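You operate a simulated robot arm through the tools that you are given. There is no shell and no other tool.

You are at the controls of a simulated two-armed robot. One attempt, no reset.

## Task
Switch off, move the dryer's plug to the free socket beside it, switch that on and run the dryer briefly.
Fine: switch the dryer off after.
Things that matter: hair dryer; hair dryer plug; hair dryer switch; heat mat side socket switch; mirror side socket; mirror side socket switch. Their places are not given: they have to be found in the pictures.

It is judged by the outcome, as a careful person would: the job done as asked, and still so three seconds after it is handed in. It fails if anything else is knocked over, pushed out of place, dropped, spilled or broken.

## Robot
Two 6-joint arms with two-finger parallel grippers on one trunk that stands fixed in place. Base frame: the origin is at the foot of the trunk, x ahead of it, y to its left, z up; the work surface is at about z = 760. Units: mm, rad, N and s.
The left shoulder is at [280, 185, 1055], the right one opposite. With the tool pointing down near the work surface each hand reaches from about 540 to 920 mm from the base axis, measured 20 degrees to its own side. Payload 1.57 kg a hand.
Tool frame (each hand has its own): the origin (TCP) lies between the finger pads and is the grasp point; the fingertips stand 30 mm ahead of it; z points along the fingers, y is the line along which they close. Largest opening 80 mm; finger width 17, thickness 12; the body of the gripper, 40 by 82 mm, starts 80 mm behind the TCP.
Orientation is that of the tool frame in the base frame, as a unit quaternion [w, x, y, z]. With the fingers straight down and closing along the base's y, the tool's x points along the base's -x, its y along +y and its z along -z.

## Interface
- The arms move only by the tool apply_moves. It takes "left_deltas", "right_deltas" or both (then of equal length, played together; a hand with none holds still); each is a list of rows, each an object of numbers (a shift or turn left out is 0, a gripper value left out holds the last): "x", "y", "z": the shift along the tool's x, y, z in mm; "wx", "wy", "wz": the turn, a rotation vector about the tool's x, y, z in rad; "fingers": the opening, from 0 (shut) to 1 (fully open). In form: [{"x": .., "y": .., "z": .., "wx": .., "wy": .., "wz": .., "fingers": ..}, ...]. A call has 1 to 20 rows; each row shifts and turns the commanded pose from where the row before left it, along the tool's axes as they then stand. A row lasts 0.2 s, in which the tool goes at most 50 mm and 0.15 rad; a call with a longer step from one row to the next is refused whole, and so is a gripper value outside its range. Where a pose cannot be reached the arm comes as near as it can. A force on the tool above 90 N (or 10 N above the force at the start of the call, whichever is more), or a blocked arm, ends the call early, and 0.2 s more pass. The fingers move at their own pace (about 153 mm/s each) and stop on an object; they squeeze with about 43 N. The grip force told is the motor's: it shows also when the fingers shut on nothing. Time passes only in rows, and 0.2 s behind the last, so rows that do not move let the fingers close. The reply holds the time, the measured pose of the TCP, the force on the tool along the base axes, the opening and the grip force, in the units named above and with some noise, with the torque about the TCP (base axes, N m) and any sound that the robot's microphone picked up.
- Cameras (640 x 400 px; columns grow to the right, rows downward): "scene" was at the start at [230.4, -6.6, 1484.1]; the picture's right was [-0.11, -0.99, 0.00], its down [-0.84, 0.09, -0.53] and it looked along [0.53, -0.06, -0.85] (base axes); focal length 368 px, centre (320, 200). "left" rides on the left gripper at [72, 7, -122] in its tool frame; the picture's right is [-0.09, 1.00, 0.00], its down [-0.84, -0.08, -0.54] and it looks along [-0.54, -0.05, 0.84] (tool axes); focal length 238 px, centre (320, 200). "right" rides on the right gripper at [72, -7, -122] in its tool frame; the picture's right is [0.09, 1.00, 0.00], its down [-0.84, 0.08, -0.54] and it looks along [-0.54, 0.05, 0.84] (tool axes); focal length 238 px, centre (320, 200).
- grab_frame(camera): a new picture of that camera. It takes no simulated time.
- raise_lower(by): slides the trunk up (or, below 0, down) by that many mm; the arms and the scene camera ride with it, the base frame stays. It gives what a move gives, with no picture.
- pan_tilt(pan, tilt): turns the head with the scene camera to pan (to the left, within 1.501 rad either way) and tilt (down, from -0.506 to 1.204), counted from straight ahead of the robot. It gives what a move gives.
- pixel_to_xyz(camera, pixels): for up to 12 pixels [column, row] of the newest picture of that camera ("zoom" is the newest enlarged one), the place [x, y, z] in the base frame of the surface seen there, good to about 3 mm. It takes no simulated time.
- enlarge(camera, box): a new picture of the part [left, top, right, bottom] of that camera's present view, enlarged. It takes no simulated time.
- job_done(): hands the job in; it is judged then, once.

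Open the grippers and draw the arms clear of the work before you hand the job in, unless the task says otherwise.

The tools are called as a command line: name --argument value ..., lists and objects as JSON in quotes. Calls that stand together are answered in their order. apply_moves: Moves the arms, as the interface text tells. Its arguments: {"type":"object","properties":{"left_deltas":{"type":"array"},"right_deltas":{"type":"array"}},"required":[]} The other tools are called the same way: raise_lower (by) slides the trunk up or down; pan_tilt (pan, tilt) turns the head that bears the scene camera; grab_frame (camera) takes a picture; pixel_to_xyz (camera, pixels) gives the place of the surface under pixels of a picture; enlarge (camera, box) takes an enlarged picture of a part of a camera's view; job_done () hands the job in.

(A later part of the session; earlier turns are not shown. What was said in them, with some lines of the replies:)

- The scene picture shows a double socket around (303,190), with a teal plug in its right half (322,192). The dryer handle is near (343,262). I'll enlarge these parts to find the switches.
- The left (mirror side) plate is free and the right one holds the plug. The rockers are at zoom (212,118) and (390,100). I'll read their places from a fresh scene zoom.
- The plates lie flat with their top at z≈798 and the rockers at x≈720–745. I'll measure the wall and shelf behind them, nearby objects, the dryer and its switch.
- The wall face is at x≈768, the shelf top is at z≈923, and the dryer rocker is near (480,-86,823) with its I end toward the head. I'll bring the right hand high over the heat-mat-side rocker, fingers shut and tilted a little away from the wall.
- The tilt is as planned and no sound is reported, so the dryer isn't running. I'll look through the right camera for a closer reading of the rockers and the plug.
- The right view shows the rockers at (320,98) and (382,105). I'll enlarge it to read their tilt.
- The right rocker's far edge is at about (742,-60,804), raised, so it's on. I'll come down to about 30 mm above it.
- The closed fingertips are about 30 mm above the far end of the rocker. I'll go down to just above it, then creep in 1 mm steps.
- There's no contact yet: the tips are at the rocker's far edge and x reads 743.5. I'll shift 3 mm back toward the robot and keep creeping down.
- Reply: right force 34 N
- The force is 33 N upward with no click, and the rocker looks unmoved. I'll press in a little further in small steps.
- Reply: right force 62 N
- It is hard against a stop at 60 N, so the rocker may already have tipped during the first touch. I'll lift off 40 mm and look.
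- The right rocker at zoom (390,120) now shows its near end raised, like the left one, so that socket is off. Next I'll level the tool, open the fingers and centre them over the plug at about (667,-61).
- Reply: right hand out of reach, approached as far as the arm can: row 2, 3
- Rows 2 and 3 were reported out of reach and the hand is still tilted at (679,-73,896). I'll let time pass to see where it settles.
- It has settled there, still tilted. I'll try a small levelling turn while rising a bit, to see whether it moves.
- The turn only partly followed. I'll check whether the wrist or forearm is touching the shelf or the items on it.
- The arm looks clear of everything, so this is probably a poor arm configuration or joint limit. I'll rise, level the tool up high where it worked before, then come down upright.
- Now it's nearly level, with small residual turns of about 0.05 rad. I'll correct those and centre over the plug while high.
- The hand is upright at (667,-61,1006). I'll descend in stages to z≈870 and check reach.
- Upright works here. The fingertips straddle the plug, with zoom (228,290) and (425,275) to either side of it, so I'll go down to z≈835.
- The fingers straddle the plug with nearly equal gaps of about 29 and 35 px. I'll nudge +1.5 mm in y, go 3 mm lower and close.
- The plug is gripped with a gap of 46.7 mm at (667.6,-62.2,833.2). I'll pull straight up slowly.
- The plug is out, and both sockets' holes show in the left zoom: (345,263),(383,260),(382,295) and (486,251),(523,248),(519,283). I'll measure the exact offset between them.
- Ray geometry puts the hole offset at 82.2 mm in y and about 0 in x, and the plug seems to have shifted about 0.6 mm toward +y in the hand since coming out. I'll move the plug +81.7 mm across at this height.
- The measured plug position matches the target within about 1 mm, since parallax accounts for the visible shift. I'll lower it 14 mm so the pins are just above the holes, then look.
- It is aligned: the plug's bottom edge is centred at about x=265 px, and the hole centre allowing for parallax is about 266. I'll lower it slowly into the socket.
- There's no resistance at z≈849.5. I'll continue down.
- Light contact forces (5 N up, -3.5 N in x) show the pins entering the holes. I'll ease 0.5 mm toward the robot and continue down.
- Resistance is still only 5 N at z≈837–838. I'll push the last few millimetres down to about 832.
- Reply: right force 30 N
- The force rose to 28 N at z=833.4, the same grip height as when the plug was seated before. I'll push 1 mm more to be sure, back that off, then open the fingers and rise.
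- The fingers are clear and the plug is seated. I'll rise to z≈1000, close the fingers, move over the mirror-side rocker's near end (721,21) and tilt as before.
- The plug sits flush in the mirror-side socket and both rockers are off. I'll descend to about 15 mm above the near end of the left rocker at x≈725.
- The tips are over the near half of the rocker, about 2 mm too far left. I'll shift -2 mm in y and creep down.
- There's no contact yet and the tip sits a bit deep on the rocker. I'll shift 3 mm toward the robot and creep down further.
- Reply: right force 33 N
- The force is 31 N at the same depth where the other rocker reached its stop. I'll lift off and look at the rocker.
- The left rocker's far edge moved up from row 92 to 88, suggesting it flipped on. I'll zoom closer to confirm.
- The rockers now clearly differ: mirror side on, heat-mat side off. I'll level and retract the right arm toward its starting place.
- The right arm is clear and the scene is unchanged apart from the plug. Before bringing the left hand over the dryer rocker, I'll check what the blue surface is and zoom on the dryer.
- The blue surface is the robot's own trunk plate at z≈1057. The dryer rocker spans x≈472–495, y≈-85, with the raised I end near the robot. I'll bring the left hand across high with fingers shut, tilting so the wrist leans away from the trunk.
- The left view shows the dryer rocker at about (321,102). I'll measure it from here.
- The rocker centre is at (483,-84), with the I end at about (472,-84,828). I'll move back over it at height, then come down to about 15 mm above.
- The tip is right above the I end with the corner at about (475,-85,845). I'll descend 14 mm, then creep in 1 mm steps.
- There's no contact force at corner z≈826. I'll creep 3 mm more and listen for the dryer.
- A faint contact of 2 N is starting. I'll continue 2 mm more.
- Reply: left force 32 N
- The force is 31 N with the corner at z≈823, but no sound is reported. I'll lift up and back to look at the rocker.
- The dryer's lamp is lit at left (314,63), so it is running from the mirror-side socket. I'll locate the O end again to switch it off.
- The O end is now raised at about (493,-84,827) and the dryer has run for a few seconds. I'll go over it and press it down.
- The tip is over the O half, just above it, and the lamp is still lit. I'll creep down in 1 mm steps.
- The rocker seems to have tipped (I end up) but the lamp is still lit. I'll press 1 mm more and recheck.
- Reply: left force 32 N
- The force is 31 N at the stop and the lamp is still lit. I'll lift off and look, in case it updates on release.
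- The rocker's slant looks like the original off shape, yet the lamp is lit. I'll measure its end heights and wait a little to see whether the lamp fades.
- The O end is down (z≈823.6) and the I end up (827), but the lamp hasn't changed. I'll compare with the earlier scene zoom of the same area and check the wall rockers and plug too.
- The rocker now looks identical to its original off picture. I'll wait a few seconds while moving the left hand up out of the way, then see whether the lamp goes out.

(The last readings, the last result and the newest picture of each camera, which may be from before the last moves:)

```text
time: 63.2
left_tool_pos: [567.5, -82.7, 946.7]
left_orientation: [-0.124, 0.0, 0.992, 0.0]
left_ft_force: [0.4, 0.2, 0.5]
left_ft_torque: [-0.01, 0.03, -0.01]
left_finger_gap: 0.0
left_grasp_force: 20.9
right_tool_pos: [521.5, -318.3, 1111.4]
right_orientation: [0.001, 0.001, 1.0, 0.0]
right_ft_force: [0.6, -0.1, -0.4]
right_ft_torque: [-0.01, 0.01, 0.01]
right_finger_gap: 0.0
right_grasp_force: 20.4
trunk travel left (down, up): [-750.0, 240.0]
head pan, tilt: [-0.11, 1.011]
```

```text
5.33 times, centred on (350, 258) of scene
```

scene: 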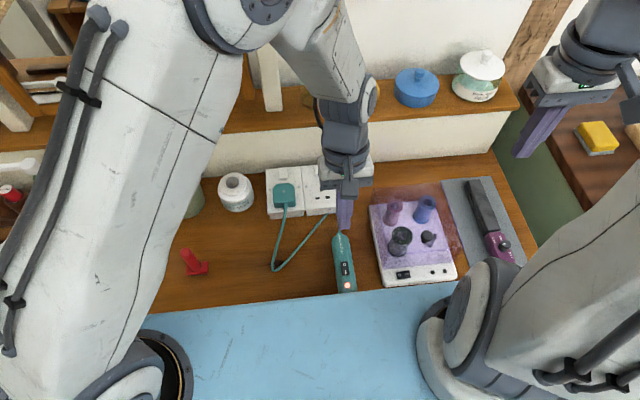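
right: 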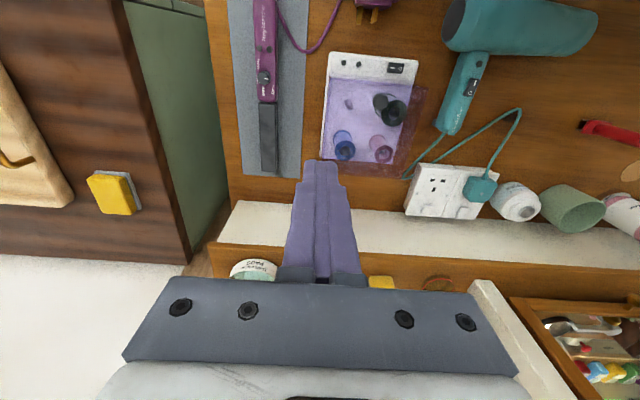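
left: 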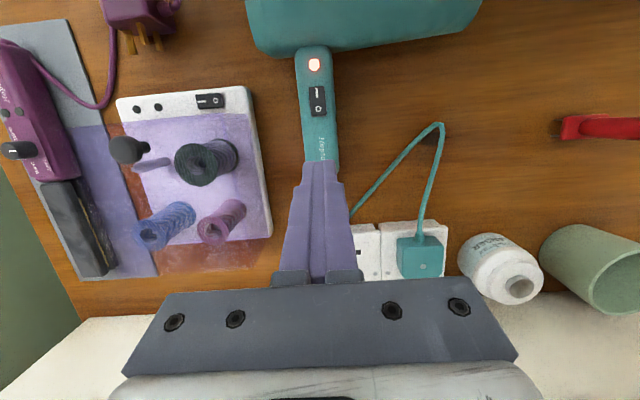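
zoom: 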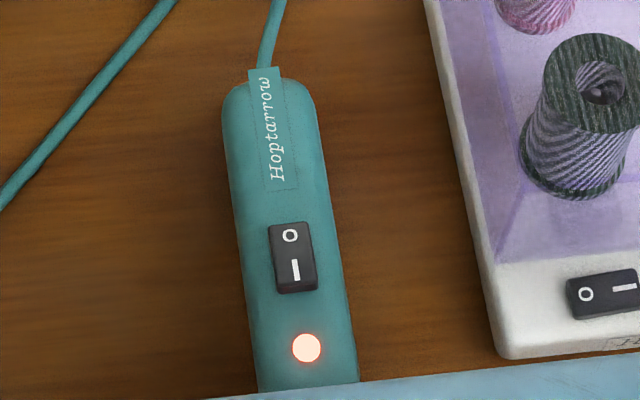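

The lamp stays lit though the rocker stands at O. To be sure the rocker is fully home, I'll retrace the same path and press the O end once more, slightly nearer its tip.

apply_moves --left_deltas '[{"z": 20}, {"z": 20}, {"x": 30, "z": 10}, {"x": 23.1, "z": 39.5}, {"x": -2.5, "z": 10}, {"x": -2.4, "z": 9.4}, {"x": -0.25, "z": 0.97}, {"x": -0.25, "z": 0.97}, {}]'

enlarge --camera "left" --box '[240, 90, 400, 215]'

```text
time: 65.2
left_tool_pos: [493.1, -86.2, 853.6]
left_orientation: [-0.124, 0.001, 0.992, -0.001]
left_ft_force: [0.3, -2.3, 17.2]
left_ft_torque: [-0.08, -0.05, 0.1]
left_finger_gap: 0.0
left_grasp_force: 21.5
right_tool_pos: [521.9, -319.0, 1112.0]
right_orientation: [0.0, 0.001, 1.0, 0.0]
right_ft_force: [0.0, 0.3, 0.2]
right_ft_torque: [-0.01, -0.01, 0.02]
right_finger_gap: 0.0
right_grasp_force: 20.9
trunk travel left (down, up): [-750.0, 240.0]
head pan, tilt: [-0.11, 1.011]
```

```text
3.20 times, centred on (320, 152) of left
```

zoom: 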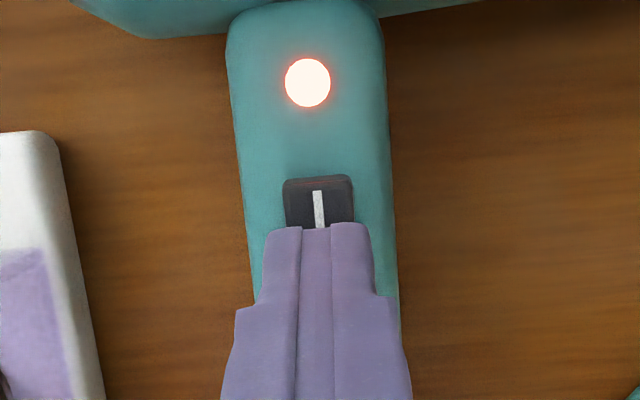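

It reads 17 N against a firm stop. I'll press 1.5 mm further, hold, and recheck the lamp.

apply_moves --left_deltas '[{"x": -0.2, "z": 0.75}, {"x": -0.2, "z": 0.75}, {}, {}]'

enlarge --camera "left" --box '[240, 90, 400, 215]'

```text
time: 66.2
left_tool_pos: [493.1, -83.7, 853.4]
left_orientation: [-0.122, 0.001, 0.992, -0.001]
left_ft_force: [0.4, -8.0, 46.3]
left_ft_torque: [-0.35, 0.02, 0.05]
left_finger_gap: 0.2
left_grasp_force: 21.4
right_tool_pos: [519.7, -318.9, 1111.0]
right_orientation: [0.001, 0.0, 1.0, 0.0]
right_ft_force: [0.7, 0.0, -0.2]
right_ft_torque: [-0.03, -0.01, -0.01]
right_finger_gap: 0.2
right_grasp_force: 21.8
trunk travel left (down, up): [-750.0, 240.0]
head pan, tilt: [-0.11, 1.011]
```

```text
3.20 times, centred on (320, 152) of left
```

zoom: 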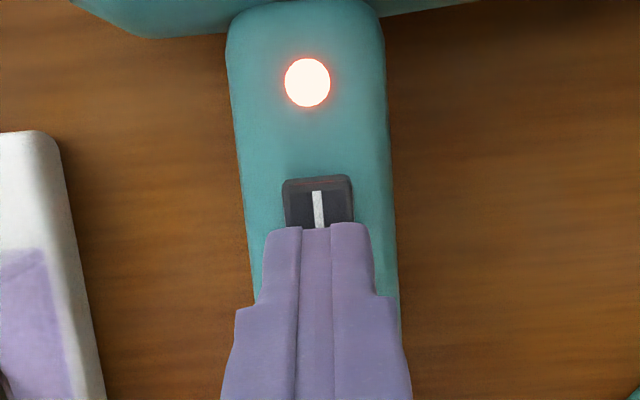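

The O end is hard on its stop at 46 N, so the switch is fully off, and the lamp seems to stay lit once the dryer has run. I'll withdraw the left hand, level it and return it to its starting area, opening both grippers.

apply_moves --left_deltas '[{"x": 0.8, "z": -3}, {"x": 4.9, "z": -19.4}, {"x": -25, "z": -40}, {"x": -30, "z": -10}, {"z": -40}, {"wy": -0.125}, {"wy": -0.125}, {"y": 41.9, "z": -10}, {"y": 41.9, "z": -10}, {"y": 41.9, "z": -10}, {"y": 41.9, "z": -10}, {"y": 41.9, "z": -10}, {"y": 41.9, "z": -10}, {"y": 41.9, "z": -10}, {"y": 41.9, "z": -10}, {"z": -20, "fingers": 1}, {}, {}, {}]' --right_deltas '[{}, {}, {}, {}, {}, {}, {}, {}, {}, {}, {}, {}, {}, {}, {}, {"fingers": 1}, {}, {}, {}]'

grab_frame --camera "scene"

enlarge --camera "scene" --box '[240, 150, 400, 295]'

grab_frame --camera "left"

enlarge --camera "right" --box '[400, 0, 620, 230]'

```text
time: 70.2
left_tool_pos: [569.4, 253.0, 1046.3]
left_orientation: [0.0, 0.0, 1.0, 0.0]
left_ft_force: [0.3, 0.6, 0.0]
left_ft_torque: [0.02, 0.0, 0.0]
left_finger_gap: 80.0
left_grasp_force: 0.0
right_tool_pos: [520.8, -318.3, 1111.3]
right_orientation: [0.0, 0.001, 1.0, 0.0]
right_ft_force: [-0.1, -0.8, -0.6]
right_ft_torque: [0.0, 0.02, 0.01]
right_finger_gap: 80.1
right_grasp_force: 0.0
trunk travel left (down, up): [-750.0, 240.0]
head pan, tilt: [-0.11, 1.011]
```

```text
taken
```

scene: 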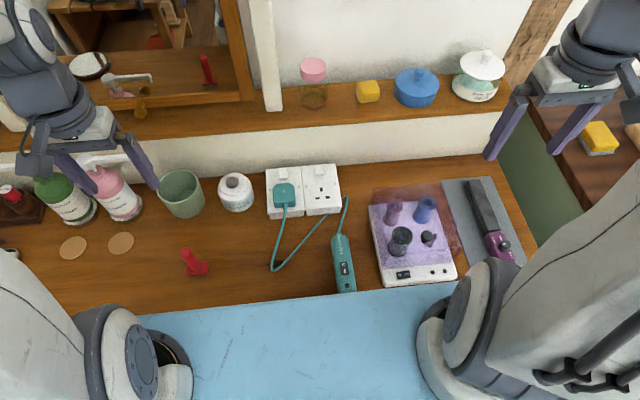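

```text
2.76 times, centred on (320, 222) of scene
```

zoom: 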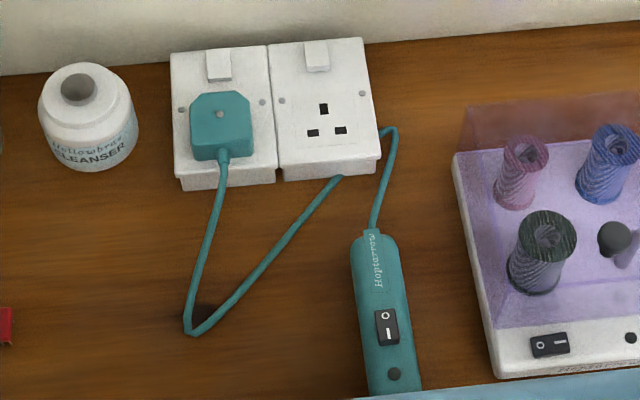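

```text
taken
```

left: 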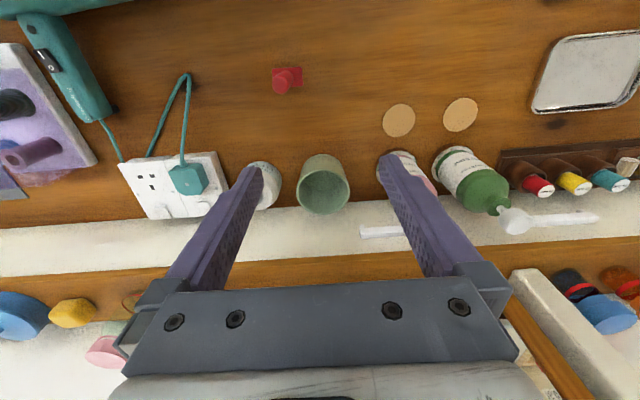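

```text
1.74 times, centred on (510, 115) of right
```

zoom: 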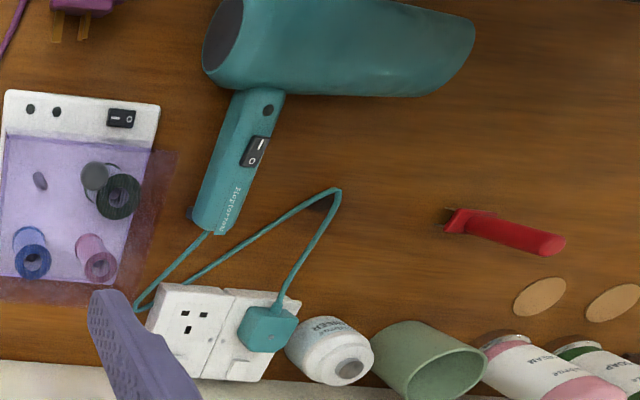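

The lamp is now dark, so the dryer is off. The plug is in the mirror-side socket with that switch on and the heat-mat-side switch off, and both grippers are open and clear. I'll hand the job in.

job_done

```text
The job is handed in.
```

The dryer's plug is now in the mirror-side socket, and that socket is switched on. I ran the dryer for about five seconds and then switched it off. I've handed the job in.

- **Heat-mat-side socket:** I switched it off before pulling the plug, and it is now empty.
- **Dryer lamp:** it lit when I pressed I, then stayed lit for several seconds after I pressed O. I pressed O again to be sure the switch was fully home, and the lamp was dark in the last pictures. The microphone reported no motor sound, so the lamp is the only sign that it ran.
- **Everything else:** nothing else looked moved or knocked over in the last pictures. Both grippers are open and the arms are clear of the work.
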